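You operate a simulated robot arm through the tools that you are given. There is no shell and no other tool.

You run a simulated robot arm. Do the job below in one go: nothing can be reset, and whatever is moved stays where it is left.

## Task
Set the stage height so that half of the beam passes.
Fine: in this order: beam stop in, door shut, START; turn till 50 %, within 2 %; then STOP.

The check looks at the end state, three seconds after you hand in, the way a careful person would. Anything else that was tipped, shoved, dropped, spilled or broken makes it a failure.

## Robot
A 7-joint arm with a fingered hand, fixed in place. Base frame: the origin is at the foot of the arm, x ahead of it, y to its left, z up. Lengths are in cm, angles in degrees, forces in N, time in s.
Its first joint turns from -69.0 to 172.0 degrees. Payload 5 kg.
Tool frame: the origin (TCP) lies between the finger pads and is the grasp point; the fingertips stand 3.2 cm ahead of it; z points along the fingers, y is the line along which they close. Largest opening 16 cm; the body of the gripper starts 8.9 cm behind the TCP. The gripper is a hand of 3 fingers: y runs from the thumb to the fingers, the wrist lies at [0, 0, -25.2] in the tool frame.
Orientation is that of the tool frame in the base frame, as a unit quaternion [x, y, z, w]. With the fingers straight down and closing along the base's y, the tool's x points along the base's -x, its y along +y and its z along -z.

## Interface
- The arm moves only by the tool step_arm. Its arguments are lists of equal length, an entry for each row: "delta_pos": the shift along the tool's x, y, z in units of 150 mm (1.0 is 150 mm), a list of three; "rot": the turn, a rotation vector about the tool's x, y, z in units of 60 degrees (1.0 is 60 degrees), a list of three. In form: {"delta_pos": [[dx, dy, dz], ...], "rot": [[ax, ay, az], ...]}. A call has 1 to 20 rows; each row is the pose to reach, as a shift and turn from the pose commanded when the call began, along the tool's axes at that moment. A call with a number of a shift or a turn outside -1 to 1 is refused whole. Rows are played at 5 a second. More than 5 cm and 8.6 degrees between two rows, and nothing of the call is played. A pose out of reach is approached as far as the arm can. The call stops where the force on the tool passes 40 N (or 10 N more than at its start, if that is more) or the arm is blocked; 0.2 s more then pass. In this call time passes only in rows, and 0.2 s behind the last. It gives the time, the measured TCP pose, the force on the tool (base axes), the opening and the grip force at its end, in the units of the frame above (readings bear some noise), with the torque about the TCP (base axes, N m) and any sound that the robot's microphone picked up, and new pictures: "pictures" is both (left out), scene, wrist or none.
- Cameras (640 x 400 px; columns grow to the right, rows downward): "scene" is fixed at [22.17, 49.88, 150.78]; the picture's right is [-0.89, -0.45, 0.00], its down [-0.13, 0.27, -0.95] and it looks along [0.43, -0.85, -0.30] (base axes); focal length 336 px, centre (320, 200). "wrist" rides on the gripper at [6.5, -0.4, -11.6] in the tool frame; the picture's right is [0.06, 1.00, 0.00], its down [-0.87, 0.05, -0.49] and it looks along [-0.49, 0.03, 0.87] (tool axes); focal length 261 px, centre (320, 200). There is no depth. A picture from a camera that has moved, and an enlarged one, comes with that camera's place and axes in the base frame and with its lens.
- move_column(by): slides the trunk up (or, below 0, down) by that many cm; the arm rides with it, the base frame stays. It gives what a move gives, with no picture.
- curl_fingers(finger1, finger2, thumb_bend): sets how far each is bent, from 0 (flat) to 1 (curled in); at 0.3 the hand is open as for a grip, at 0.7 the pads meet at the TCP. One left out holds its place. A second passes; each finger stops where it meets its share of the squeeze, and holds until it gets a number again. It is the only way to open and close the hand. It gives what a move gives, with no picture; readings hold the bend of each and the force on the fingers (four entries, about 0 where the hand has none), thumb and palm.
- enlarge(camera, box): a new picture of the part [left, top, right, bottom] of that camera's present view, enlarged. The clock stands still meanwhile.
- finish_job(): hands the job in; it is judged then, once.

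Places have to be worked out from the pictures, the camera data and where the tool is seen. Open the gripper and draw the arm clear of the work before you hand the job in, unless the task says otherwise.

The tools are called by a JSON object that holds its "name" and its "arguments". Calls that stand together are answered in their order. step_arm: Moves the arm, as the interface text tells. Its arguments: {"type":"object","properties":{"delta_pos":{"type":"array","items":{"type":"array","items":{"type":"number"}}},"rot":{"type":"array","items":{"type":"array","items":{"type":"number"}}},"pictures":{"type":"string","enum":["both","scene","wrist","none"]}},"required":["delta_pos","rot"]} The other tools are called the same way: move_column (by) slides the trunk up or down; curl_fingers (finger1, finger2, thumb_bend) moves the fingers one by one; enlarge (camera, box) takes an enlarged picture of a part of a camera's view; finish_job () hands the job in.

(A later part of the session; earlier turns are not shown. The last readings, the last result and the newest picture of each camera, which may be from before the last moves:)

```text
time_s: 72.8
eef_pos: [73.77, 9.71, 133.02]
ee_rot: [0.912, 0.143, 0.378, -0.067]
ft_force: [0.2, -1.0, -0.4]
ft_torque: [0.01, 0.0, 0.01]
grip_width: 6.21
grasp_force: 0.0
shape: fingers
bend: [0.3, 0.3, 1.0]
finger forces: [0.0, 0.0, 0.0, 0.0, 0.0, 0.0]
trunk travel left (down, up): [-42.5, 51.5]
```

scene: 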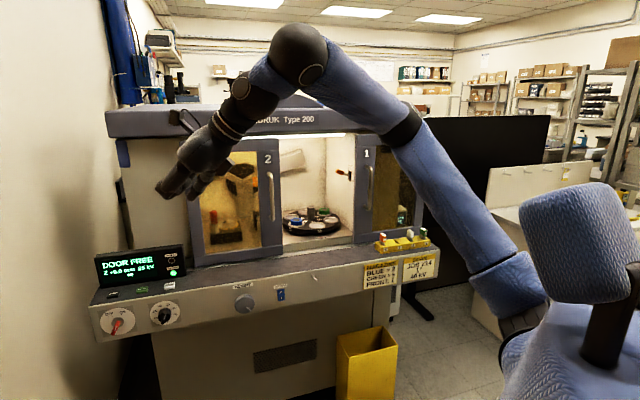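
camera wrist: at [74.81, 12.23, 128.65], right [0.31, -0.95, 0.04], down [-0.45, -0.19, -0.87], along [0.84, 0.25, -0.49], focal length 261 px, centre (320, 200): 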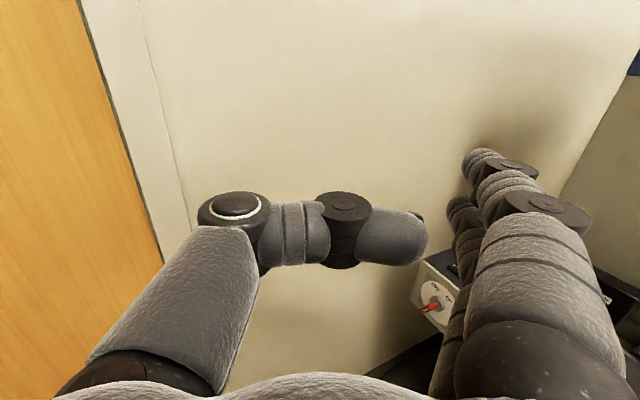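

Raising the trunk shows the chain better. A hand pitched about 45° down would need less retraction of the wrist near the door. I'll also check how far the fingers reach sideways when flat (bend 0), since that lets the wrist stay further left.

{"name": "curl_fingers", "arguments": {"finger1": 0.1, "finger2": 0.1, "thumb_bend": 1.0}}

{"name": "enlarge", "arguments": {"camera": "wrist", "box": [0, 0, 640, 400]}}

```text
time_s: 73.8
eef_pos: [73.92, 9.89, 133.03]
ee_rot: [0.912, 0.142, 0.379, -0.067]
ft_force: [-0.1, -0.9, -0.1]
ft_torque: [-0.02, 0.0, -0.01]
grip_width: 7.63
grasp_force: 0.0
shape: fingers
bend: [0.1, 0.1, 1.0]
finger forces: [0.0, 0.0, 0.1, 0.0, 0.1, 0.0]
trunk travel left (down, up): [-42.5, 51.5]
```

```text
1.00 times, centred on (320, 200) of wrist (not enlarged: the box is as wide or as high as the picture)
camera zoom: at [70.27, 8.86, 145.88], right [0.35, -0.94, 0.03], down [-0.9, -0.35, -0.27], along [0.26, 0.07, -0.96], focal length 261 px, centre (320, 200)
```

zoom: 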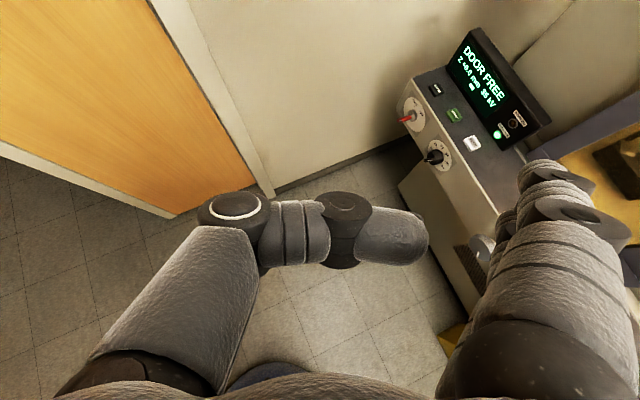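

That object to the left is only a wooden room door. I'll straighten the fingers again and sweep the arm right about the base axis in steps (hand pitched 45° down), keeping well in front of the machine.

{"name": "curl_fingers", "arguments": {"finger1": 0.3, "finger2": 0.3}}

{"name": "step_arm", "arguments": {"delta_pos": [[-0.05, 0.24, -0.05], [-0.1, 0.48, -0.1], [-0.15, 0.72, -0.15], [-0.199, 0.961, -0.2]], "rot": [[-0.034, 0.001, 0.034], [-0.068, 0.002, 0.068], [-0.102, 0.002, 0.101], [-0.136, 0.003, 0.135]], "pictures": "none"}}

{"name": "step_arm", "arguments": {"delta_pos": [[-0.05, 0.24, -0.05], [-0.1, 0.48, -0.1], [-0.15, 0.72, -0.15], [-0.199, 0.961, -0.2]], "rot": [[-0.034, 0.001, 0.034], [-0.068, 0.002, 0.068], [-0.102, 0.002, 0.101], [-0.136, 0.003, 0.135]], "pictures": "scene"}}

```text
time_s: 74.8
eef_pos: [73.89, 9.81, 133.06]
ee_rot: [0.912, 0.143, 0.379, -0.068]
ft_force: [-0.3, -0.1, -0.6]
ft_torque: [0.0, 0.03, 0.01]
grip_width: 6.23
grasp_force: 0.1
shape: fingers
bend: [0.3, 0.3, 1.0]
finger forces: [0.1, 0.0, 0.0, 0.0, 0.1, 0.0]
trunk travel left (down, up): [-42.5, 51.5]
```

```text
time_s: 75.8
eef_pos: [74.39, -5.33, 132.89]
ee_rot: [0.921, 0.051, 0.384, -0.03]
ft_force: [-0.4, -0.2, -0.5]
ft_torque: [0.02, 0.04, 0.02]
grip_width: 6.29
grasp_force: 0.1
shape: fingers
bend: [0.3, 0.3, 1.0]
finger forces: [0.1, 0.0, 0.0, 0.1, 0.0, 0.0]
trunk travel left (down, up): [-42.5, 51.5]
```

```text
time_s: 76.8
eef_pos: [71.78, -20.18, 132.77]
ee_rot: [0.922, -0.042, 0.384, 0.009]
ft_force: [0.1, -0.4, -0.5]
ft_torque: [-0.01, 0.01, 0.01]
grip_width: 6.29
grasp_force: 0.1
shape: fingers
bend: [0.3, 0.3, 1.0]
finger forces: [0.0, 0.0, 0.0, 0.0, 0.1, 0.1]
trunk travel left (down, up): [-42.5, 51.5]
```

scene: 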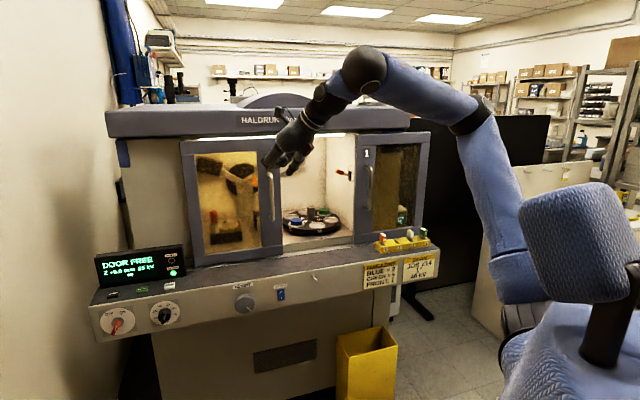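

No clipping so far. I'll continue the sweep with two more steps.

{"name": "step_arm", "arguments": {"delta_pos": [[-0.05, 0.24, -0.05], [-0.1, 0.48, -0.1], [-0.15, 0.72, -0.15], [-0.199, 0.961, -0.2]], "rot": [[-0.034, 0.001, 0.034], [-0.068, 0.002, 0.068], [-0.102, 0.002, 0.101], [-0.136, 0.003, 0.135]], "pictures": "none"}}

{"name": "step_arm", "arguments": {"delta_pos": [[-0.05, 0.24, -0.05], [-0.1, 0.48, -0.1], [-0.15, 0.72, -0.15], [-0.199, 0.961, -0.2]], "rot": [[-0.034, 0.001, 0.034], [-0.068, 0.002, 0.068], [-0.102, 0.002, 0.101], [-0.136, 0.003, 0.135]], "pictures": "both"}}

```text
time_s: 77.8
eef_pos: [66.31, -33.87, 132.31]
ee_rot: [0.913, -0.135, 0.381, 0.049]
ft_force: [-0.9, -1.0, 1.0]
ft_torque: [0.03, -0.01, 0.04]
grip_width: 6.25
grasp_force: 0.0
shape: fingers
bend: [0.3, 0.3, 1.0]
finger forces: [0.1, 0.0, 0.0, 0.0, 0.0, 0.0]
trunk travel left (down, up): [-42.5, 51.5]
```

```text
time_s: 78.8
eef_pos: [69.4, -43.54, 128.15]
ee_rot: [0.895, -0.226, 0.374, 0.086]
ft_force: [-0.2, 0.1, -0.2]
ft_torque: [0.0, 0.02, -0.01]
grip_width: 6.29
grasp_force: 0.1
shape: fingers
bend: [0.3, 0.3, 1.0]
finger forces: [0.0, 0.1, 0.0, 0.0, 0.1, 0.1]
out of reach, approached as far as the arm can: row 1, 2, 3, 4
trunk travel left (down, up): [-42.5, 51.5]
camera wrist: at [66.2, -41.57, 140.99], right [-0.43, -0.9, 0.03], down [-0.87, 0.41, -0.27], along [0.23, -0.14, -0.96], focal length 261 px, centre (320, 200)
```

scene: 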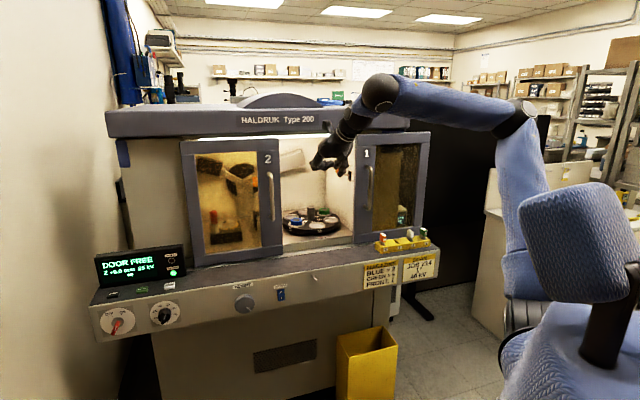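
wrist: 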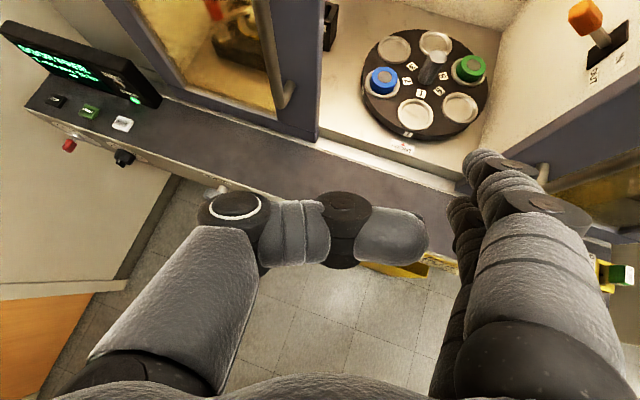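

Clipped again by joint 1. I know the wrist can reach about a=0, d=−78 at this trunk-relative height, so I'll keep the hand pitched 45° down and go right and forward to just above the handle. Then I can come down on the handle's right side.

{"name": "step_arm", "arguments": {"delta_pos": [[0.092, 0.167, 0.077], [0.184, 0.333, 0.155], [0.275, 0.5, 0.232], [0.367, 0.666, 0.31], [0.459, 0.833, 0.387]], "rot": [[-0.04, 0, 0.04], [-0.08, 0, 0.08], [-0.12, 0, 0.12], [-0.16, 0, 0.16], [-0.2, 0, 0.2]], "pictures": "both"}}

```text
time_s: 80.0
eef_pos: [73.07, -58.73, 128.41]
ee_rot: [0.853, -0.355, 0.356, 0.139]
ft_force: [0.2, 0.3, -0.5]
ft_torque: [-0.01, -0.01, -0.02]
grip_width: 6.24
grasp_force: 0.2
shape: fingers
bend: [0.3, 0.3, 1.0]
finger forces: [0.1, 0.0, 0.1, 0.0, 0.0, 0.1]
out of reach, approached as far as the arm can: row 1, 2, 3, 4, 5
trunk travel left (down, up): [-42.5, 51.5]
camera wrist: at [70.56, -56.05, 141.38], right [-0.67, -0.74, 0.03], down [-0.72, 0.64, -0.27], along [0.18, -0.2, -0.96], focal length 261 px, centre (320, 200)
```

scene: 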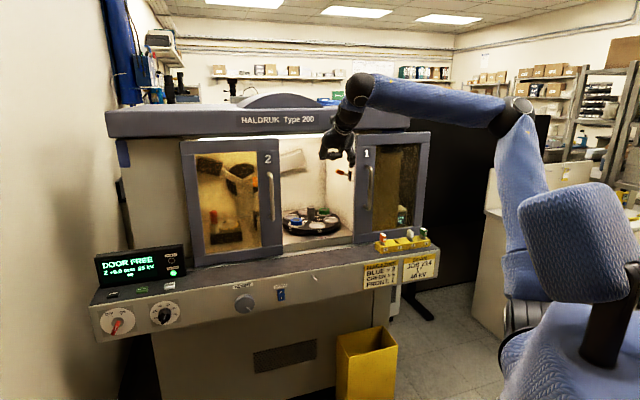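
wrist: 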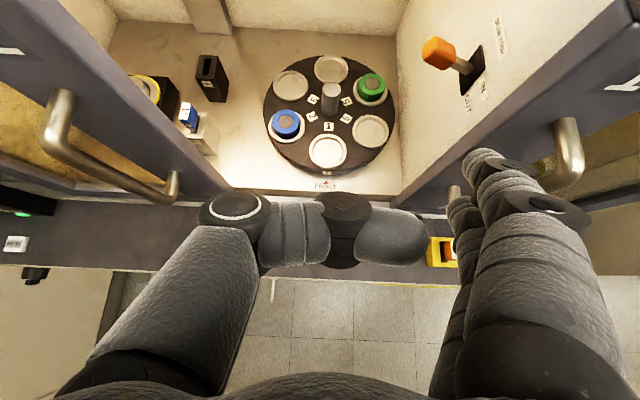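

Good: TCP is at a≈10, d≈−93, z≈128. From both views handle 1's bar is at a≈−9.2, d≈−97.5, top z≈123. I'll go up slightly, then right past the handle's top so the fingers end up above its right side.

{"name": "step_arm", "arguments": {"delta_pos": [[0.118, 0.1, -0.118], [0.15, 0.28, -0.08], [0.19, 0.46, -0.04], [0.23, 0.64, 0], [0.273, 0.827, 0.038]], "rot": [[0, 0, 0], [0, 0, 0], [0, 0, 0], [0, 0, 0], [0, 0, 0]], "pictures": "both"}}

```text
time_s: 81.2
eef_pos: [73.94, -68.55, 129.9]
ee_rot: [0.854, -0.352, 0.358, 0.134]
ft_force: [1.2, 14.6, 1.5]
ft_torque: [-0.07, 0.16, -0.65]
grip_width: 5.71
grasp_force: 7.6
shape: fingers
bend: [0.35, 0.3, 1.0]
finger forces: [10.6, 4.6, 0.0, 0.0, 0.1, 0.0]
out of reach, approached as far as the arm can: row 1, 2, 3, 4, 5
trunk travel left (down, up): [-42.5, 51.5]
stopped in row 5: the force on the tool passed its limit at 50 N (the readings are from after the stop); the commanded pose is now the measured one
camera wrist: at [71.39, -66.05, 142.88], right [-0.67, -0.75, 0.02], down [-0.72, 0.64, -0.27], along [0.19, -0.19, -0.96], focal length 261 px, centre (320, 200)
```

scene: 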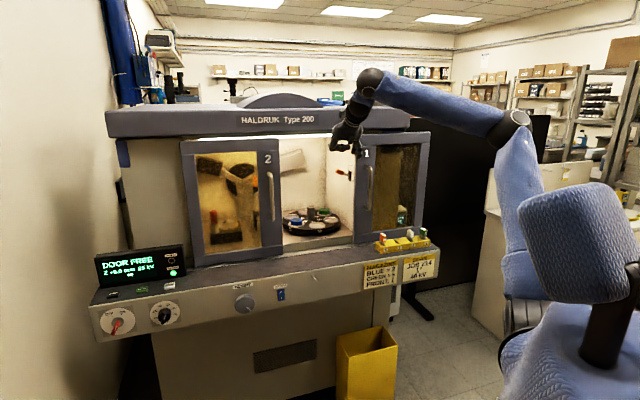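
wrist: 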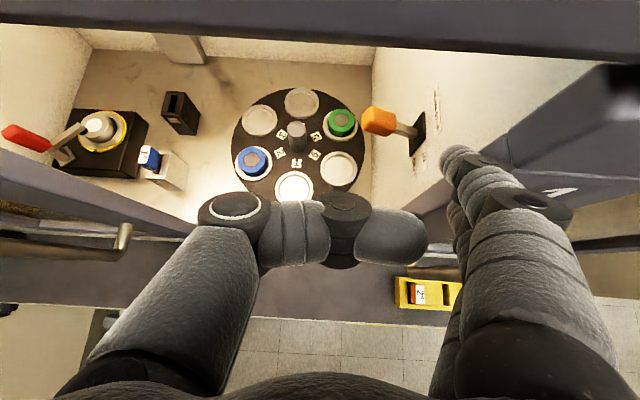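

The J1 limit pushed me forward into the door frame edge; the arm stopped and nothing appears displaced. I'll back off left and out first. Then I'll use a lower trunk so the arm becomes nearly straight, which takes the elbow out of the way of the J1 limit.

{"name": "step_arm", "arguments": {"delta_pos": [[-0.07, -0.133, -0.118], [-0.141, -0.267, -0.235], [-0.212, -0.4, -0.353], [-0.283, -0.533, -0.47]], "rot": [[0, 0, 0], [0, 0, 0], [0, 0, 0], [0, 0, 0]], "pictures": "none"}}

{"name": "enlarge", "arguments": {"camera": "scene", "box": [270, 130, 450, 260]}}

```text
time_s: 82.2
eef_pos: [73.77, -57.53, 132.08]
ee_rot: [0.854, -0.354, 0.357, 0.135]
ft_force: [-0.7, 0.5, 0.1]
ft_torque: [0.02, 0.03, -0.05]
grip_width: 6.22
grasp_force: 0.1
shape: fingers
bend: [0.3, 0.3, 1.0]
finger forces: [0.0, 0.0, 0.0, 0.0, 0.0, 0.0]
trunk travel left (down, up): [-42.5, 51.5]
```

```text
3.08 times, centred on (360, 195) of scene
camera zoom: at [22.17, 49.88, 150.78], right [-0.89, -0.45, 0.0], down [-0.13, 0.27, -0.95], along [0.43, -0.85, -0.3], focal length 1032 px, centre (197, 215)
```

zoom: 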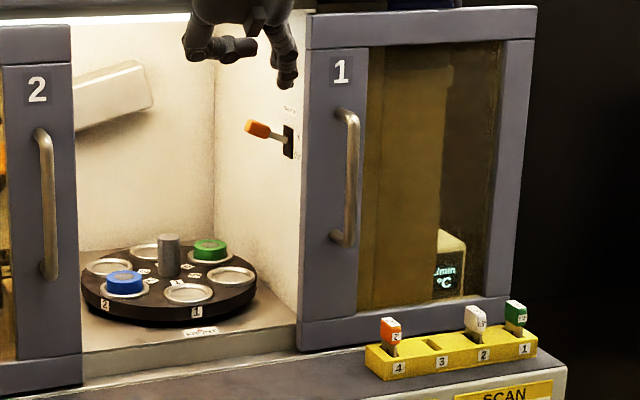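

The door and lever are unchanged. I'll lower the trunk in steps and raise the hand back after each one, so the arm straightens.

{"name": "move_column", "arguments": {"by": -14}}

{"name": "step_arm", "arguments": {"delta_pos": [[0.16, 0, -0.16], [0.33, 0, -0.33], [0.5, 0, -0.5], [0.66, 0, -0.66]], "rot": [[0, 0, 0], [0, 0, 0], [0, 0, 0], [0, 0, 0]], "pictures": "none"}}

{"name": "move_column", "arguments": {"by": -14}}

{"name": "step_arm", "arguments": {"delta_pos": [[0.16, 0, -0.16], [0.33, 0, -0.33], [0.5, 0, -0.5], [0.66, 0, -0.66]], "rot": [[0, 0, 0], [0, 0, 0], [0, 0, 0], [0, 0, 0]], "pictures": "scene"}}

```text
time_s: 83.8
eef_pos: [73.71, -57.74, 118.07]
ee_rot: [0.854, -0.354, 0.357, 0.134]
ft_force: [-0.7, 0.8, 0.6]
ft_torque: [0.03, 0.0, 0.0]
grip_width: 6.25
grasp_force: 0.0
shape: fingers
bend: [0.3, 0.3, 1.0]
finger forces: [0.0, 0.0, 0.0, 0.0, 0.0, 0.0]
trunk travel left (down, up): [-28.5, 65.5]
```

```text
time_s: 84.8
eef_pos: [76.34, -57.77, 130.99]
ee_rot: [0.852, -0.349, 0.369, 0.128]
ft_force: [0.5, -0.2, -0.2]
ft_torque: [-0.01, -0.01, 0.03]
grip_width: 6.24
grasp_force: 0.0
shape: fingers
bend: [0.3, 0.3, 1.0]
finger forces: [0.0, 0.1, 0.1, 0.0, 0.1, 0.0]
out of reach, approached as far as the arm can: row 1, 2, 3, 4
trunk travel left (down, up): [-28.5, 65.5]
```

```text
time_s: 86.5
eef_pos: [76.25, -57.74, 116.9]
ee_rot: [0.852, -0.348, 0.369, 0.128]
ft_force: [0.0, 0.9, -0.9]
ft_torque: [-0.03, -0.03, 0.02]
grip_width: 6.22
grasp_force: 0.0
shape: fingers
bend: [0.3, 0.3, 1.0]
finger forces: [0.2, 0.0, 0.0, 0.0, 0.0, 0.0]
trunk travel left (down, up): [-14.5, 79.5]
```

```text
time_s: 87.5
eef_pos: [77.65, -58.25, 127.32]
ee_rot: [0.845, -0.336, 0.399, 0.116]
ft_force: [0.0, 0.0, 0.3]
ft_torque: [0.02, 0.03, -0.01]
grip_width: 6.24
grasp_force: 0.1
shape: fingers
bend: [0.3, 0.3, 1.0]
finger forces: [0.0, 0.0, 0.0, 0.0, 0.0, 0.1]
out of reach, approached as far as the arm can: row 1, 2, 3, 4
trunk travel left (down, up): [-14.5, 79.5]
```

scene: 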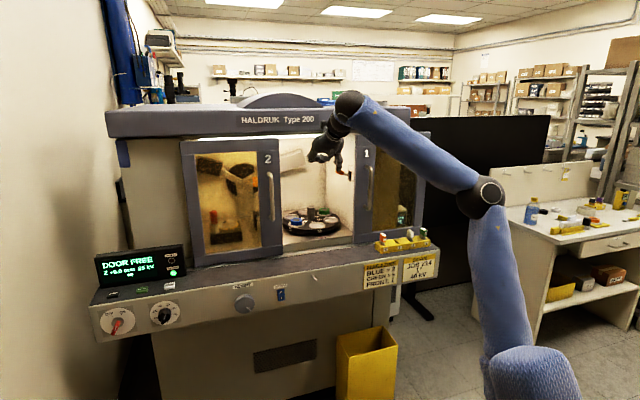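

The arm is nearly straight now and joint 1 has about 15° of slack. I'll raise the trunk 4 cm so the fingertips clear the handle's top, then slide right.

{"name": "move_column", "arguments": {"by": 4}}

{"name": "step_arm", "arguments": {"delta_pos": [[-0.05, 0.15, -0.06], [-0.08, 0.33, -0.1], [-0.1, 0.52, -0.12], [-0.11, 0.71, -0.13], [-0.11, 0.9, -0.13]], "rot": [[0, 0, 0], [0, 0, 0], [0, 0, 0], [0, 0, 0], [0, 0, 0]], "pictures": "both"}}

```text
time_s: 88.3
eef_pos: [77.69, -58.08, 131.26]
ee_rot: [0.846, -0.336, 0.398, 0.115]
ft_force: [-1.2, -1.0, -0.5]
ft_torque: [-0.04, 0.0, -0.04]
grip_width: 6.26
grasp_force: 0.0
shape: fingers
bend: [0.3, 0.3, 1.0]
finger forces: [0.1, 0.0, 0.0, 0.0, 0.0, 0.1]
trunk travel left (down, up): [-18.5, 75.5]
```

```text
time_s: 89.5
eef_pos: [74.18, -66.54, 130.49]
ee_rot: [0.844, -0.333, 0.405, 0.113]
ft_force: [-0.2, -0.3, 0.3]
ft_torque: [0.0, 0.0, -0.08]
grip_width: 6.24
grasp_force: 0.1
shape: fingers
bend: [0.3, 0.3, 1.0]
finger forces: [0.0, 0.0, 0.1, 0.0, 0.0, 0.1]
out of reach, approached as far as the arm can: row 2, 3, 4, 5
trunk travel left (down, up): [-18.5, 75.5]
camera wrist: at [70.28, -63.97, 143.13], right [-0.62, -0.78, -0.03], down [-0.73, 0.59, -0.35], along [0.29, -0.19, -0.94], focal length 261 px, centre (320, 200)
```

scene: 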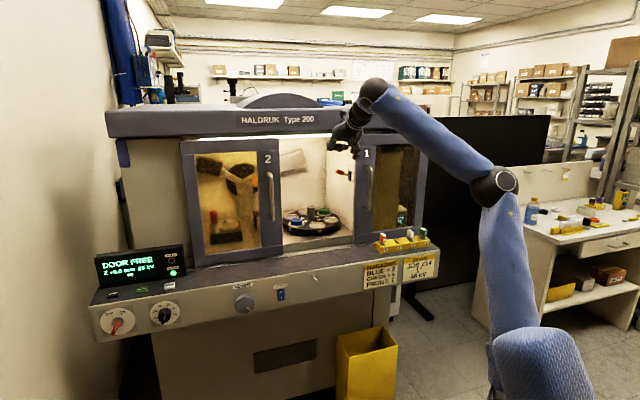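
wrist: 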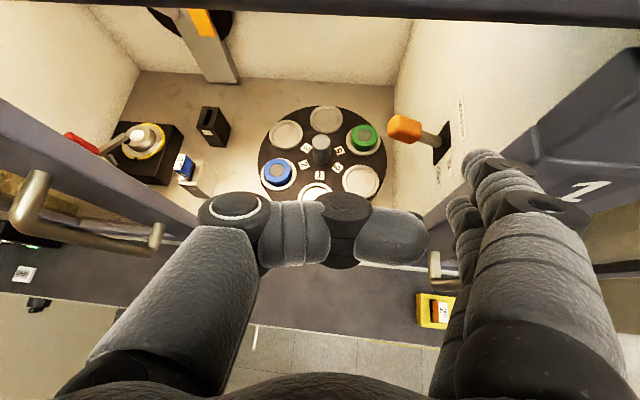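

The hand drifted forward again, since the arm is near full reach upward. The target pose should still be reachable geometrically. I'll back out first, then go right.

{"name": "step_arm", "arguments": {"delta_pos": [[-0.08, 0, -0.13], [-0.167, 0.05, -0.26], [-0.167, 0.16, -0.25], [-0.167, 0.27, -0.25], [-0.167, 0.37, -0.25], [-0.167, 0.473, -0.25]], "rot": [[0, 0, 0], [0, 0, 0], [0, 0, 0], [0, 0, 0], [0, 0, 0], [0, 0, 0]], "pictures": "both"}}

```text
time_s: 91.0
eef_pos: [73.71, -67.59, 130.66]
ee_rot: [0.844, -0.331, 0.405, 0.114]
ft_force: [-12.9, 30.9, 1.7]
ft_torque: [0.84, 0.55, -2.69]
grip_width: 6.02
grasp_force: 17.0
shape: fingers
bend: [0.33, 0.31, 1.0]
finger forces: [3.6, 30.6, 0.0, 0.0, 0.0, 0.1]
out of reach, approached as far as the arm can: row 1, 2, 3, 4, 5, 6
trunk travel left (down, up): [-18.5, 75.5]
camera wrist: at [69.81, -65.16, 143.17], right [-0.62, -0.78, -0.03], down [-0.73, 0.59, -0.35], along [0.29, -0.2, -0.94], focal length 261 px, centre (320, 200)
```

scene: 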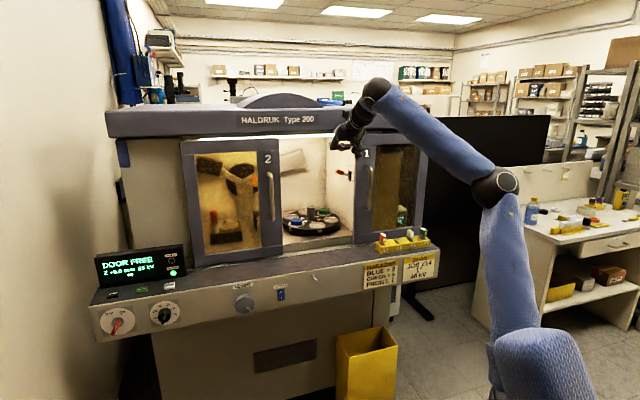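
wrist: 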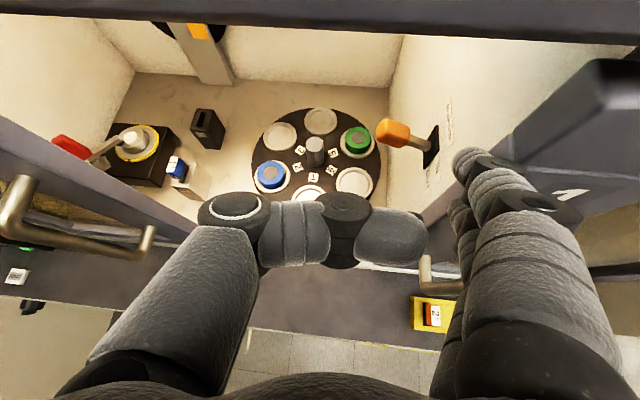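

Contact with the door frame again, about 30 N. I'll back off immediately, left and out.

{"name": "step_arm", "arguments": {"delta_pos": [[0, -0.1, 0], [0, -0.25, -0.05], [-0.05, -0.4, -0.15], [-0.1, -0.5, -0.25]], "rot": [[0, 0, 0], [0, 0, 0], [0, 0, 0], [0, 0, 0]], "pictures": "scene"}}

{"name": "enlarge", "arguments": {"camera": "scene", "box": [270, 130, 450, 260]}}

```text
time_s: 92.0
eef_pos: [75.99, -60.31, 131.88]
ee_rot: [0.844, -0.333, 0.405, 0.113]
ft_force: [0.6, 0.8, 0.4]
ft_torque: [-0.01, 0.0, 0.01]
grip_width: 6.22
grasp_force: 0.1
shape: fingers
bend: [0.3, 0.3, 1.0]
finger forces: [0.0, 0.0, 0.0, 0.1, 0.0, 0.1]
out of reach, approached as far as the arm can: row 4
trunk travel left (down, up): [-18.5, 75.5]
```

scene: 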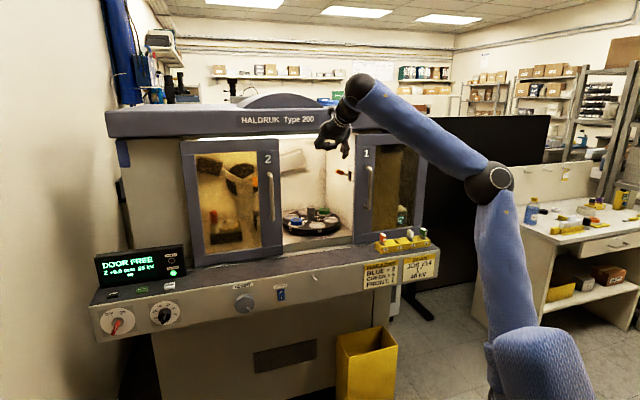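

```text
3.08 times, centred on (360, 195) of scene
camera zoom: at [22.17, 49.88, 150.78], right [-0.89, -0.45, 0.0], down [-0.13, 0.27, -0.95], along [0.43, -0.85, -0.3], focal length 1032 px, centre (197, 215)
```

zoom: 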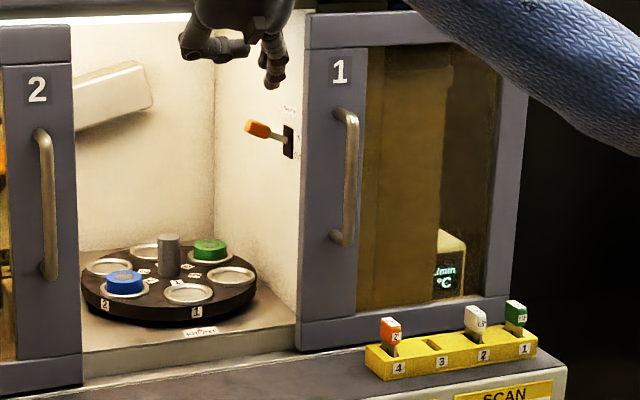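

The door is unmoved. The wrist reached this spot cleanly before only at a lower height relative to the trunk. So I'll raise the trunk in steps while lowering the arm by the same amounts, keeping the hand where it is, and back out a little first.

{"name": "step_arm", "arguments": {"delta_pos": [[-0.22, 0, 0.1], [-0.44, 0, 0.2], [-0.66, 0, 0.3], [-0.887, 0, 0.4]], "rot": [[0, 0, 0], [0, 0, 0], [0, 0, 0], [0, 0, 0]], "pictures": "none"}}

{"name": "move_column", "arguments": {"by": 15}}

{"name": "step_arm", "arguments": {"delta_pos": [[-0.18, 0, 0.15], [-0.36, 0, 0.3], [-0.54, 0, 0.45], [-0.713, 0, 0.604]], "rot": [[0, 0, 0], [0, 0, 0], [0, 0, 0], [0, 0, 0]], "pictures": "none"}}

{"name": "move_column", "arguments": {"by": 15}}

{"name": "step_arm", "arguments": {"delta_pos": [[-0.18, 0, 0.15], [-0.36, 0, 0.3], [-0.54, 0, 0.45], [-0.713, 0, 0.604]], "rot": [[0, 0, 0], [0, 0, 0], [0, 0, 0], [0, 0, 0]], "pictures": "none"}}

{"name": "move_column", "arguments": {"by": 15}}

{"name": "step_arm", "arguments": {"delta_pos": [[0, 0, 0]], "rot": [[0, 0, 0]], "pictures": "both"}}

```text
time_s: 93.0
eef_pos: [75.2, -56.75, 117.44]
ee_rot: [0.846, -0.335, 0.399, 0.114]
ft_force: [-0.6, 0.1, -1.5]
ft_torque: [-0.01, 0.0, 0.01]
grip_width: 6.25
grasp_force: 0.0
shape: fingers
bend: [0.3, 0.3, 1.0]
finger forces: [0.1, 0.0, 0.0, 0.0, 0.0, 0.0]
out of reach, approached as far as the arm can: row 2, 3, 4
trunk travel left (down, up): [-18.5, 75.5]
```

```text
time_s: 94.7
eef_pos: [75.2, -56.78, 132.53]
ee_rot: [0.846, -0.335, 0.398, 0.114]
ft_force: [-0.5, 0.4, 0.5]
ft_torque: [0.06, -0.01, -0.01]
grip_width: 6.22
grasp_force: 0.0
shape: fingers
bend: [0.3, 0.3, 1.0]
finger forces: [0.1, 0.1, 0.1, 0.0, 0.1, 0.1]
trunk travel left (down, up): [-33.5, 60.5]
```

```text
time_s: 95.7
eef_pos: [75.88, -56.0, 118.49]
ee_rot: [0.846, -0.335, 0.399, 0.115]
ft_force: [-0.6, 0.1, 0.1]
ft_torque: [0.01, 0.02, 0.01]
grip_width: 6.25
grasp_force: 0.0
shape: fingers
bend: [0.3, 0.3, 1.0]
finger forces: [0.0, 0.1, 0.1, 0.1, 0.0, 0.0]
trunk travel left (down, up): [-33.5, 60.5]
```

```text
time_s: 97.5
eef_pos: [75.84, -56.03, 133.58]
ee_rot: [0.846, -0.335, 0.398, 0.114]
ft_force: [-0.5, -0.2, -0.6]
ft_torque: [0.0, 0.03, 0.0]
grip_width: 6.26
grasp_force: 0.0
shape: fingers
bend: [0.3, 0.3, 1.0]
finger forces: [0.0, 0.0, 0.1, 0.0, 0.0, 0.1]
trunk travel left (down, up): [-48.5, 45.5]
```

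```text
time_s: 98.5
eef_pos: [76.31, -55.05, 119.58]
ee_rot: [0.846, -0.336, 0.398, 0.115]
ft_force: [0.1, -0.2, -0.8]
ft_torque: [-0.01, 0.02, 0.02]
grip_width: 6.24
grasp_force: 0.1
shape: fingers
bend: [0.3, 0.3, 1.0]
finger forces: [0.0, 0.0, 0.0, 0.0, 0.1, 0.1]
trunk travel left (down, up): [-48.5, 45.5]
```

```text
time_s: 100.2
eef_pos: [76.37, -55.09, 134.75]
ee_rot: [0.845, -0.336, 0.399, 0.115]
ft_force: [0.5, -0.4, 0.4]
ft_torque: [0.03, 0.02, 0.01]
grip_width: 6.22
grasp_force: 0.0
shape: fingers
bend: [0.3, 0.3, 1.0]
finger forces: [0.0, 0.0, 0.0, 0.0, 0.0, 0.0]
trunk travel left (down, up): [-63.5, 30.5]
```

```text
time_s: 100.6
eef_pos: [76.28, -55.03, 134.63]
ee_rot: [0.846, -0.336, 0.399, 0.115]
ft_force: [-0.2, 0.0, 0.4]
ft_torque: [-0.01, 0.02, 0.0]
grip_width: 6.21
grasp_force: 0.1
shape: fingers
bend: [0.3, 0.3, 1.0]
finger forces: [0.0, 0.0, 0.0, 0.0, 0.0, 0.0]
trunk travel left (down, up): [-63.5, 30.5]
camera wrist: at [72.57, -52.51, 147.25], right [-0.63, -0.78, -0.03], down [-0.73, 0.6, -0.34], along [0.28, -0.19, -0.94], focal length 261 px, centre (320, 200)
```

scene: 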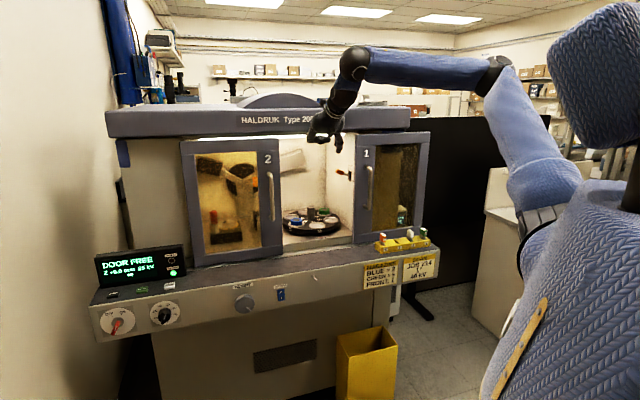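
wrist: 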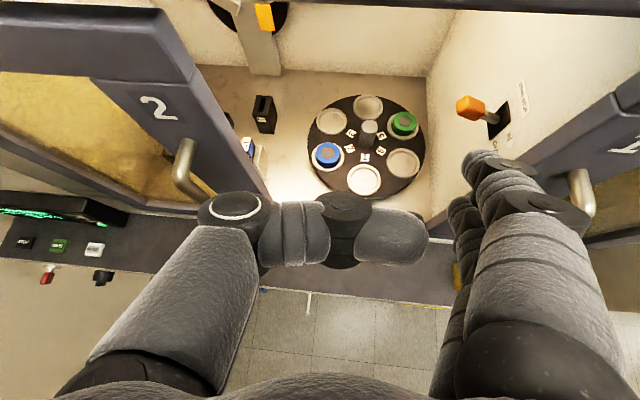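

The trunk is at about −9 now, with the hand at the same place above the opening. I'll try moving right again, in small rows.

{"name": "step_arm", "arguments": {"delta_pos": [[-0.005, 0.173, -0.006], [-0.011, 0.347, -0.012], [-0.016, 0.52, -0.018], [-0.022, 0.693, -0.024], [-0.027, 0.867, -0.03]], "rot": [[-0.018, 0, 0.015], [-0.035, 0, 0.031], [-0.053, 0, 0.046], [-0.07, 0, 0.062], [-0.088, 0, 0.077]], "pictures": "both"}}

```text
time_s: 101.8
eef_pos: [71.69, -63.77, 133.45]
ee_rot: [0.825, -0.387, 0.388, 0.136]
ft_force: [-0.6, -0.7, -0.3]
ft_torque: [0.03, -0.03, 0.0]
grip_width: 6.25
grasp_force: 0.0
shape: fingers
bend: [0.3, 0.3, 1.0]
finger forces: [0.0, 0.0, 0.0, 0.0, 0.1, 0.0]
out of reach, approached as far as the arm can: row 4, 5
trunk travel left (down, up): [-63.5, 30.5]
camera wrist: at [68.35, -60.93, 146.11], right [-0.72, -0.7, -0.03], down [-0.65, 0.69, -0.33], along [0.25, -0.21, -0.94], focal length 261 px, centre (320, 200)
```

scene: 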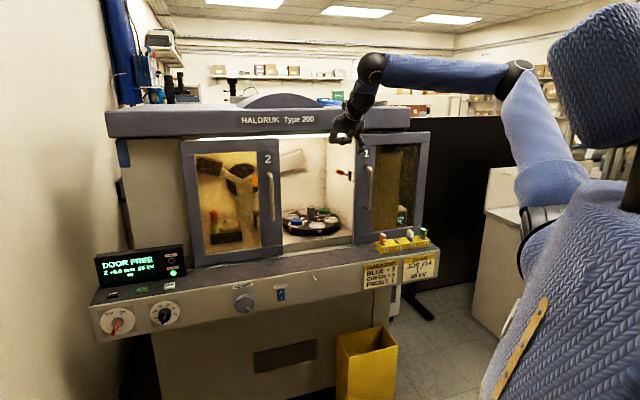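
wrist: 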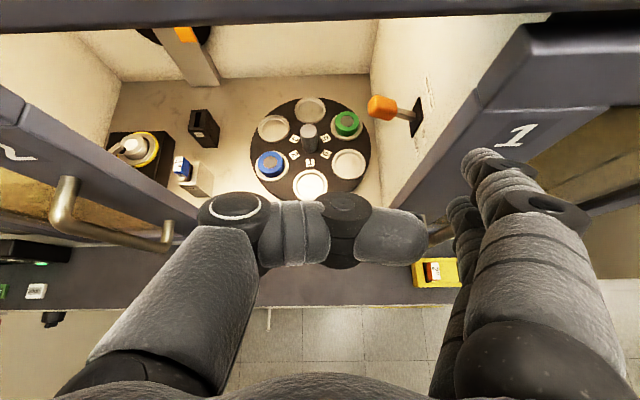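

Better this time: a≈5.6 with less drift. I'll shift another 14 cm of height from the arm to the trunk to gain more room.

{"name": "step_arm", "arguments": {"delta_pos": [[-0.18, -0.05, 0.14], [-0.36, -0.1, 0.28], [-0.54, -0.1, 0.42], [-0.71, -0.1, 0.58]], "rot": [[0, 0, 0], [0, 0, 0], [0, 0, 0], [0, 0, 0]], "pictures": "none"}}

{"name": "move_column", "arguments": {"by": 14}}

{"name": "step_arm", "arguments": {"delta_pos": [[0, 0.12, 0], [0, 0.24, 0], [0, 0.36, 0], [0, 0.48, 0]], "rot": [[0, 0, 0], [0, 0, 0], [0, 0, 0], [0, 0, 0]], "pictures": "both"}}

```text
time_s: 102.8
eef_pos: [73.33, -61.71, 119.73]
ee_rot: [0.825, -0.388, 0.387, 0.138]
ft_force: [-0.5, 0.5, 0.2]
ft_torque: [0.04, 0.0, -0.02]
grip_width: 6.26
grasp_force: 0.0
shape: fingers
bend: [0.3, 0.3, 1.0]
finger forces: [0.0, 0.0, 0.1, 0.0, 0.1, 0.0]
trunk travel left (down, up): [-63.5, 30.5]
```

```text
time_s: 104.5
eef_pos: [73.22, -61.62, 133.89]
ee_rot: [0.825, -0.387, 0.388, 0.138]
ft_force: [-0.6, 0.0, 0.4]
ft_torque: [0.01, -0.01, -0.01]
grip_width: 6.25
grasp_force: 0.1
shape: fingers
bend: [0.3, 0.3, 1.0]
finger forces: [0.0, 0.0, 0.1, 0.0, 0.1, 0.0]
trunk travel left (down, up): [-77.5, 16.5]
```

```text
time_s: 105.5
eef_pos: [69.81, -66.47, 132.74]
ee_rot: [0.825, -0.387, 0.388, 0.137]
ft_force: [0.1, 0.0, -0.4]
ft_torque: [0.02, 0.02, -0.03]
grip_width: 6.27
grasp_force: 0.0
shape: fingers
bend: [0.3, 0.3, 1.0]
finger forces: [0.1, 0.0, 0.1, 0.0, 0.0, 0.0]
out of reach, approached as far as the arm can: row 3, 4
trunk travel left (down, up): [-77.5, 16.5]
camera wrist: at [66.39, -63.66, 145.44], right [-0.72, -0.69, -0.03], down [-0.65, 0.69, -0.33], along [0.25, -0.22, -0.94], focal length 261 px, centre (320, 200)
```

scene: 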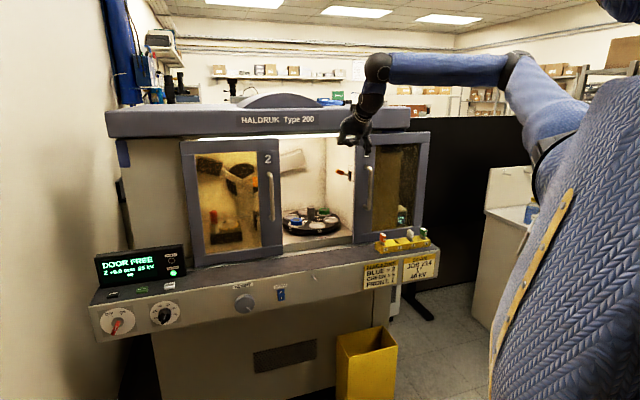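
wrist: 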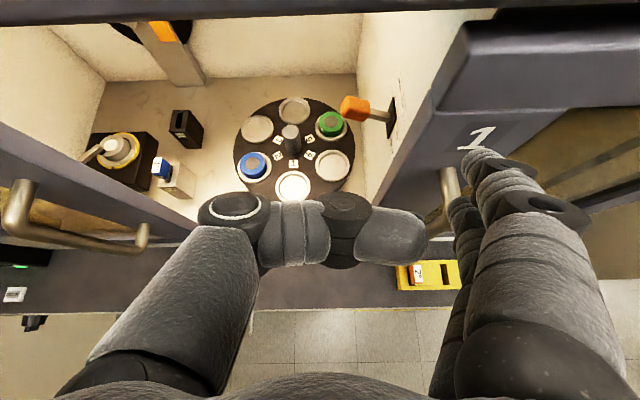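

Now a≈2.4, with the handle just right of and below the fingers. I'll do one more height exchange (12 cm), then another 5 cm to the right.

{"name": "step_arm", "arguments": {"delta_pos": [[-0.16, -0.06, 0.12], [-0.32, -0.06, 0.25], [-0.48, -0.06, 0.38], [-0.6, -0.06, 0.5]], "rot": [[0, 0, 0], [0, 0, 0], [0, 0, 0], [0, 0, 0]], "pictures": "none"}}

{"name": "move_column", "arguments": {"by": 14}}

{"name": "step_arm", "arguments": {"delta_pos": [[0, 0.1, 0], [0, 0.2, 0], [0, 0.3, 0], [0, 0.42, 0]], "rot": [[0, 0, 0], [0, 0, 0], [0, 0, 0], [0, 0, 0]], "pictures": "both"}}

```text
time_s: 106.5
eef_pos: [70.77, -65.16, 121.11]
ee_rot: [0.825, -0.389, 0.387, 0.138]
ft_force: [0.4, 0.0, -0.7]
ft_torque: [-0.01, -0.01, -0.01]
grip_width: 6.25
grasp_force: 0.0
shape: fingers
bend: [0.3, 0.3, 1.0]
finger forces: [0.0, 0.0, 0.1, 0.0, 0.0, 0.1]
trunk travel left (down, up): [-77.5, 16.5]
```

```text
time_s: 108.1
eef_pos: [70.77, -64.85, 135.2]
ee_rot: [0.825, -0.387, 0.387, 0.138]
ft_force: [-0.5, 0.1, 0.1]
ft_torque: [0.01, 0.03, -0.01]
grip_width: 6.26
grasp_force: 0.2
shape: fingers
bend: [0.3, 0.3, 1.0]
finger forces: [0.1, 0.0, 0.0, 0.0, 0.0, 0.0]
trunk travel left (down, up): [-91.5, 2.5]
```

```text
time_s: 109.1
eef_pos: [66.04, -69.14, 134.71]
ee_rot: [0.824, -0.388, 0.388, 0.138]
ft_force: [-1.4, -0.4, -0.3]
ft_torque: [0.03, -0.02, 0.04]
grip_width: 6.25
grasp_force: 0.0
shape: fingers
bend: [0.3, 0.3, 1.0]
finger forces: [0.1, 0.0, 0.1, 0.0, 0.0, 0.0]
trunk travel left (down, up): [-91.5, 2.5]
camera wrist: at [62.69, -66.35, 147.45], right [-0.72, -0.69, -0.03], down [-0.65, 0.69, -0.33], along [0.25, -0.22, -0.94], focal length 261 px, centre (320, 200)
```

scene: 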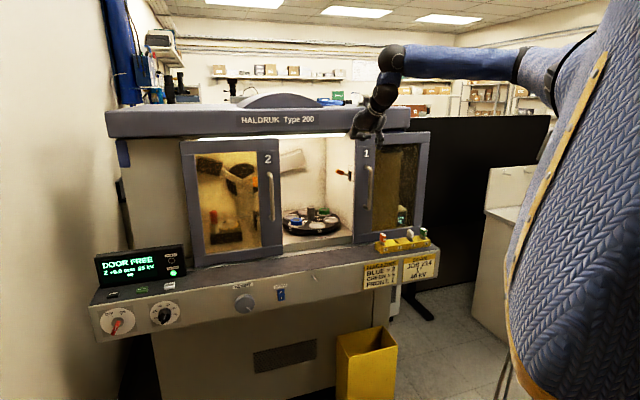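
wrist: 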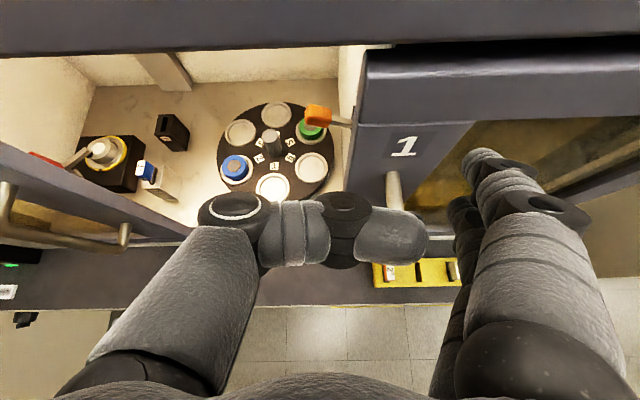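

Raising the trunk worked: no clipping, and TCP is at a≈−2.2, d≈−95.6. The handle bar is at a≈−9.6. I'll move 1.5 cm more right and 1 cm in, then lower the trunk so the fingers come down on the handle's right side.

{"name": "step_arm", "arguments": {"delta_pos": [[0.02, 0.05, 0.025], [0.044, 0.1, 0.05]], "rot": [[0, 0, 0], [0, 0, 0]], "pictures": "none"}}

{"name": "move_column", "arguments": {"by": -7}}

{"name": "step_arm", "arguments": {"delta_pos": [[0, 0, 0]], "rot": [[0, 0, 0]], "pictures": "both"}}

{"name": "enlarge", "arguments": {"camera": "scene", "box": [310, 110, 450, 220]}}

```text
time_s: 109.7
eef_pos: [65.68, -71.04, 134.64]
ee_rot: [0.825, -0.388, 0.387, 0.137]
ft_force: [0.9, 0.4, 0.5]
ft_torque: [-0.02, -0.01, -0.01]
grip_width: 6.21
grasp_force: 0.0
shape: fingers
bend: [0.3, 0.3, 1.0]
finger forces: [0.1, 0.0, 0.0, 0.0, 0.0, 0.0]
trunk travel left (down, up): [-91.5, 2.5]
```

```text
time_s: 110.8
eef_pos: [65.62, -71.01, 127.69]
ee_rot: [0.825, -0.388, 0.387, 0.138]
ft_force: [0.8, 0.1, -0.6]
ft_torque: [0.0, 0.02, 0.01]
grip_width: 6.25
grasp_force: 0.0
shape: fingers
bend: [0.3, 0.3, 1.0]
finger forces: [0.1, 0.0, 0.1, 0.0, 0.0, 0.0]
trunk travel left (down, up): [-84.5, 9.5]
```

```text
time_s: 111.2
eef_pos: [65.75, -70.85, 127.68]
ee_rot: [0.825, -0.388, 0.387, 0.138]
ft_force: [-0.1, 0.4, 0.7]
ft_torque: [0.0, 0.01, -0.01]
grip_width: 6.25
grasp_force: 0.1
shape: fingers
bend: [0.3, 0.3, 1.0]
finger forces: [0.0, 0.0, 0.0, 0.0, 0.1, 0.1]
trunk travel left (down, up): [-84.5, 9.5]
camera wrist: at [62.34, -68.03, 140.3], right [-0.72, -0.69, -0.03], down [-0.65, 0.69, -0.33], along [0.24, -0.22, -0.94], focal length 261 px, centre (320, 200)
```

scene: 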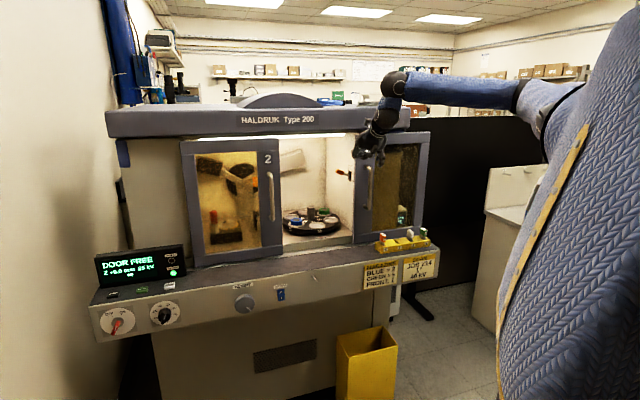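
wrist: 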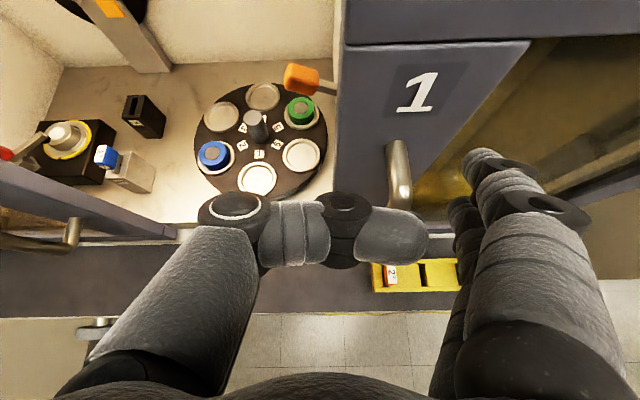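

```text
3.64 times, centred on (380, 165) of scene
camera zoom: at [22.17, 49.88, 150.78], right [-0.89, -0.45, 0.0], down [-0.13, 0.27, -0.95], along [0.43, -0.85, -0.3], focal length 1220 px, centre (102, 327)
```

zoom: 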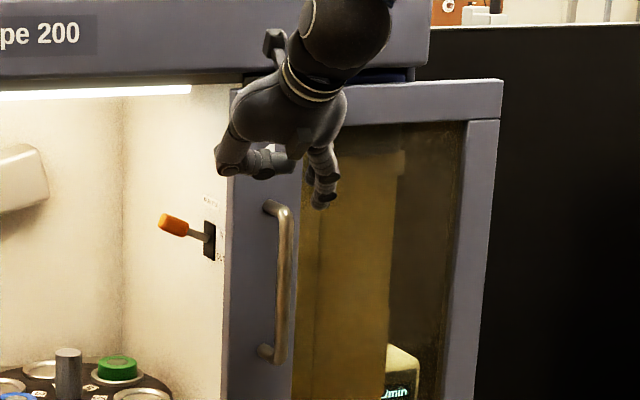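

The fingers are to the right of the handle with their tips near its top. I'll lower the trunk another 8 cm so they overlap the bar.

{"name": "move_column", "arguments": {"by": -8}}

{"name": "step_arm", "arguments": {"delta_pos": [[0, 0, 0]], "rot": [[0, 0, 0]], "pictures": "wrist"}}

{"name": "enlarge", "arguments": {"camera": "scene", "box": [310, 110, 450, 220]}}

```text
time_s: 112.4
eef_pos: [65.62, -70.96, 119.81]
ee_rot: [0.825, -0.387, 0.388, 0.138]
ft_force: [0.1, 0.4, 0.1]
ft_torque: [0.01, 0.02, 0.0]
grip_width: 6.24
grasp_force: 0.1
shape: fingers
bend: [0.3, 0.3, 1.0]
finger forces: [0.0, 0.0, 0.1, 0.1, 0.1, 0.0]
trunk travel left (down, up): [-76.5, 17.5]
```

```text
time_s: 112.8
eef_pos: [65.66, -70.87, 119.61]
ee_rot: [0.826, -0.387, 0.388, 0.137]
ft_force: [-0.5, -0.7, 1.3]
ft_torque: [-0.02, 0.02, -0.02]
grip_width: 6.27
grasp_force: 0.0
shape: fingers
bend: [0.3, 0.3, 1.0]
finger forces: [0.0, 0.1, 0.1, 0.0, 0.0, 0.0]
trunk travel left (down, up): [-76.5, 17.5]
camera wrist: at [62.34, -68.0, 132.32], right [-0.72, -0.69, -0.03], down [-0.65, 0.69, -0.33], along [0.24, -0.22, -0.94], focal length 261 px, centre (320, 200)
```

wrist: 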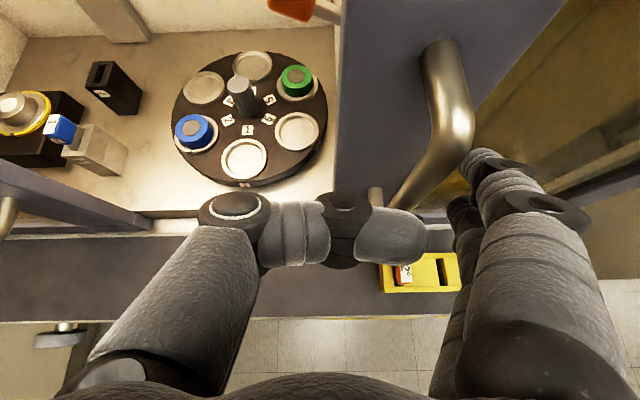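

```text
3.64 times, centred on (380, 165) of scene
camera zoom: at [22.17, 49.88, 150.78], right [-0.89, -0.45, 0.0], down [-0.13, 0.27, -0.95], along [0.43, -0.85, -0.3], focal length 1220 px, centre (102, 327)
```

zoom: 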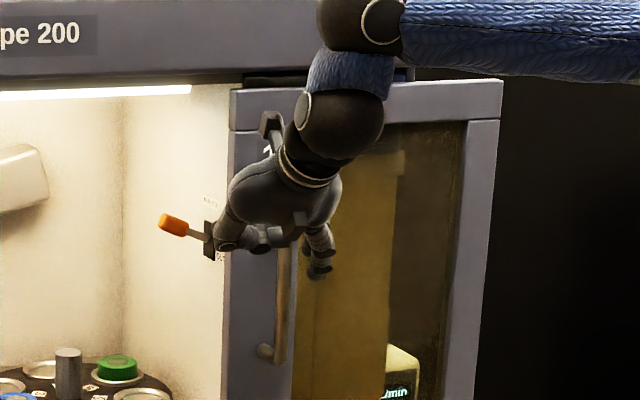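

The handle bar now sits between the thumb and the fingers, with the fingers on its right side. I'll slide left along the machine front to close the door, watching the force.

{"name": "step_arm", "arguments": {"delta_pos": [[-0.0127, -0.133, 0.001], [-0.0254, -0.266, 0.002], [-0.038, -0.4, 0.003], [-0.051, -0.532, 0.003], [-0.063, -0.665, 0.004], [-0.076, -0.798, 0.005], [-0.089, -0.931, 0.006]], "rot": [[0, 0, 0], [0, 0, 0], [0, 0, 0], [0, 0, 0], [0, 0, 0], [0, 0, 0], [0, 0, 0]], "pictures": "both"}}

```text
time_s: 114.4
eef_pos: [75.74, -60.84, 119.67]
ee_rot: [0.825, -0.388, 0.386, 0.138]
ft_force: [-0.1, 0.2, 0.3]
ft_torque: [0.01, -0.02, -0.03]
grip_width: 6.26
grasp_force: 0.7
shape: fingers
bend: [0.3, 0.3, 1.0]
finger forces: [0.1, 0.1, 0.0, 0.0, 0.1, 0.0]
trunk travel left (down, up): [-76.5, 17.5]
camera wrist: at [72.36, -58.02, 132.31], right [-0.72, -0.69, -0.03], down [-0.65, 0.69, -0.33], along [0.24, -0.22, -0.94], focal length 261 px, centre (320, 200)
```

scene: 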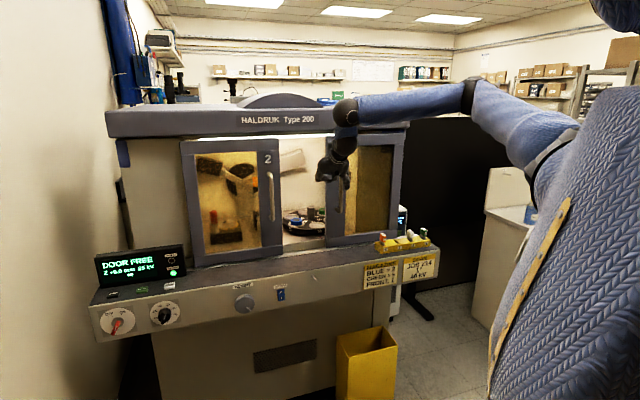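
wrist: 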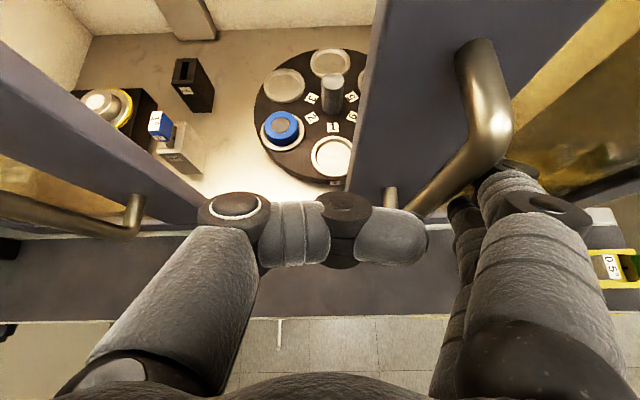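

The door slides freely and has moved about 13 cm. As I continue I'll yaw the hand slightly and back out 1.5 cm, so the curled thumb will pass in front of handle 2 instead of hitting it.

{"name": "step_arm", "arguments": {"delta_pos": [[-0.0246, -0.1186, -0.0144], [-0.049, -0.237, -0.029], [-0.074, -0.356, -0.043], [-0.098, -0.474, -0.058], [-0.123, -0.593, -0.072]], "rot": [[0.025, -0.0024, -0.022], [0.05, -0.005, -0.044], [0.075, -0.007, -0.067], [0.1, -0.0096, -0.089], [0.1245, -0.012, -0.111]], "pictures": "both"}}

```text
time_s: 115.6
eef_pos: [81.02, -53.48, 119.61]
ee_rot: [0.856, -0.313, 0.397, 0.104]
ft_force: [0.0, 0.0, 0.8]
ft_torque: [0.05, -0.02, 0.0]
grip_width: 6.31
grasp_force: 0.6
shape: fingers
bend: [0.29, 0.3, 1.0]
finger forces: [0.2, 0.1, 0.0, 0.0, 0.0, 0.0]
trunk travel left (down, up): [-76.5, 17.5]
camera wrist: at [77.23, -51.23, 132.26], right [-0.59, -0.81, -0.03], down [-0.76, 0.56, -0.33], along [0.28, -0.17, -0.94], focal length 261 px, centre (320, 200)
```

scene: 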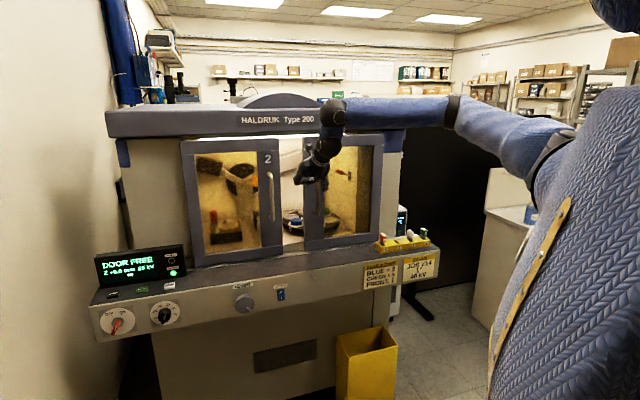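
wrist: 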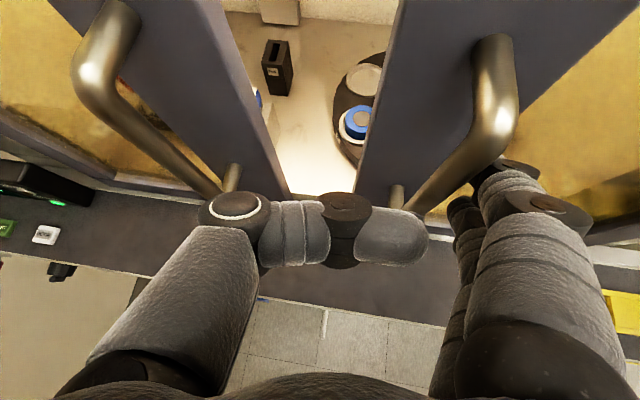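

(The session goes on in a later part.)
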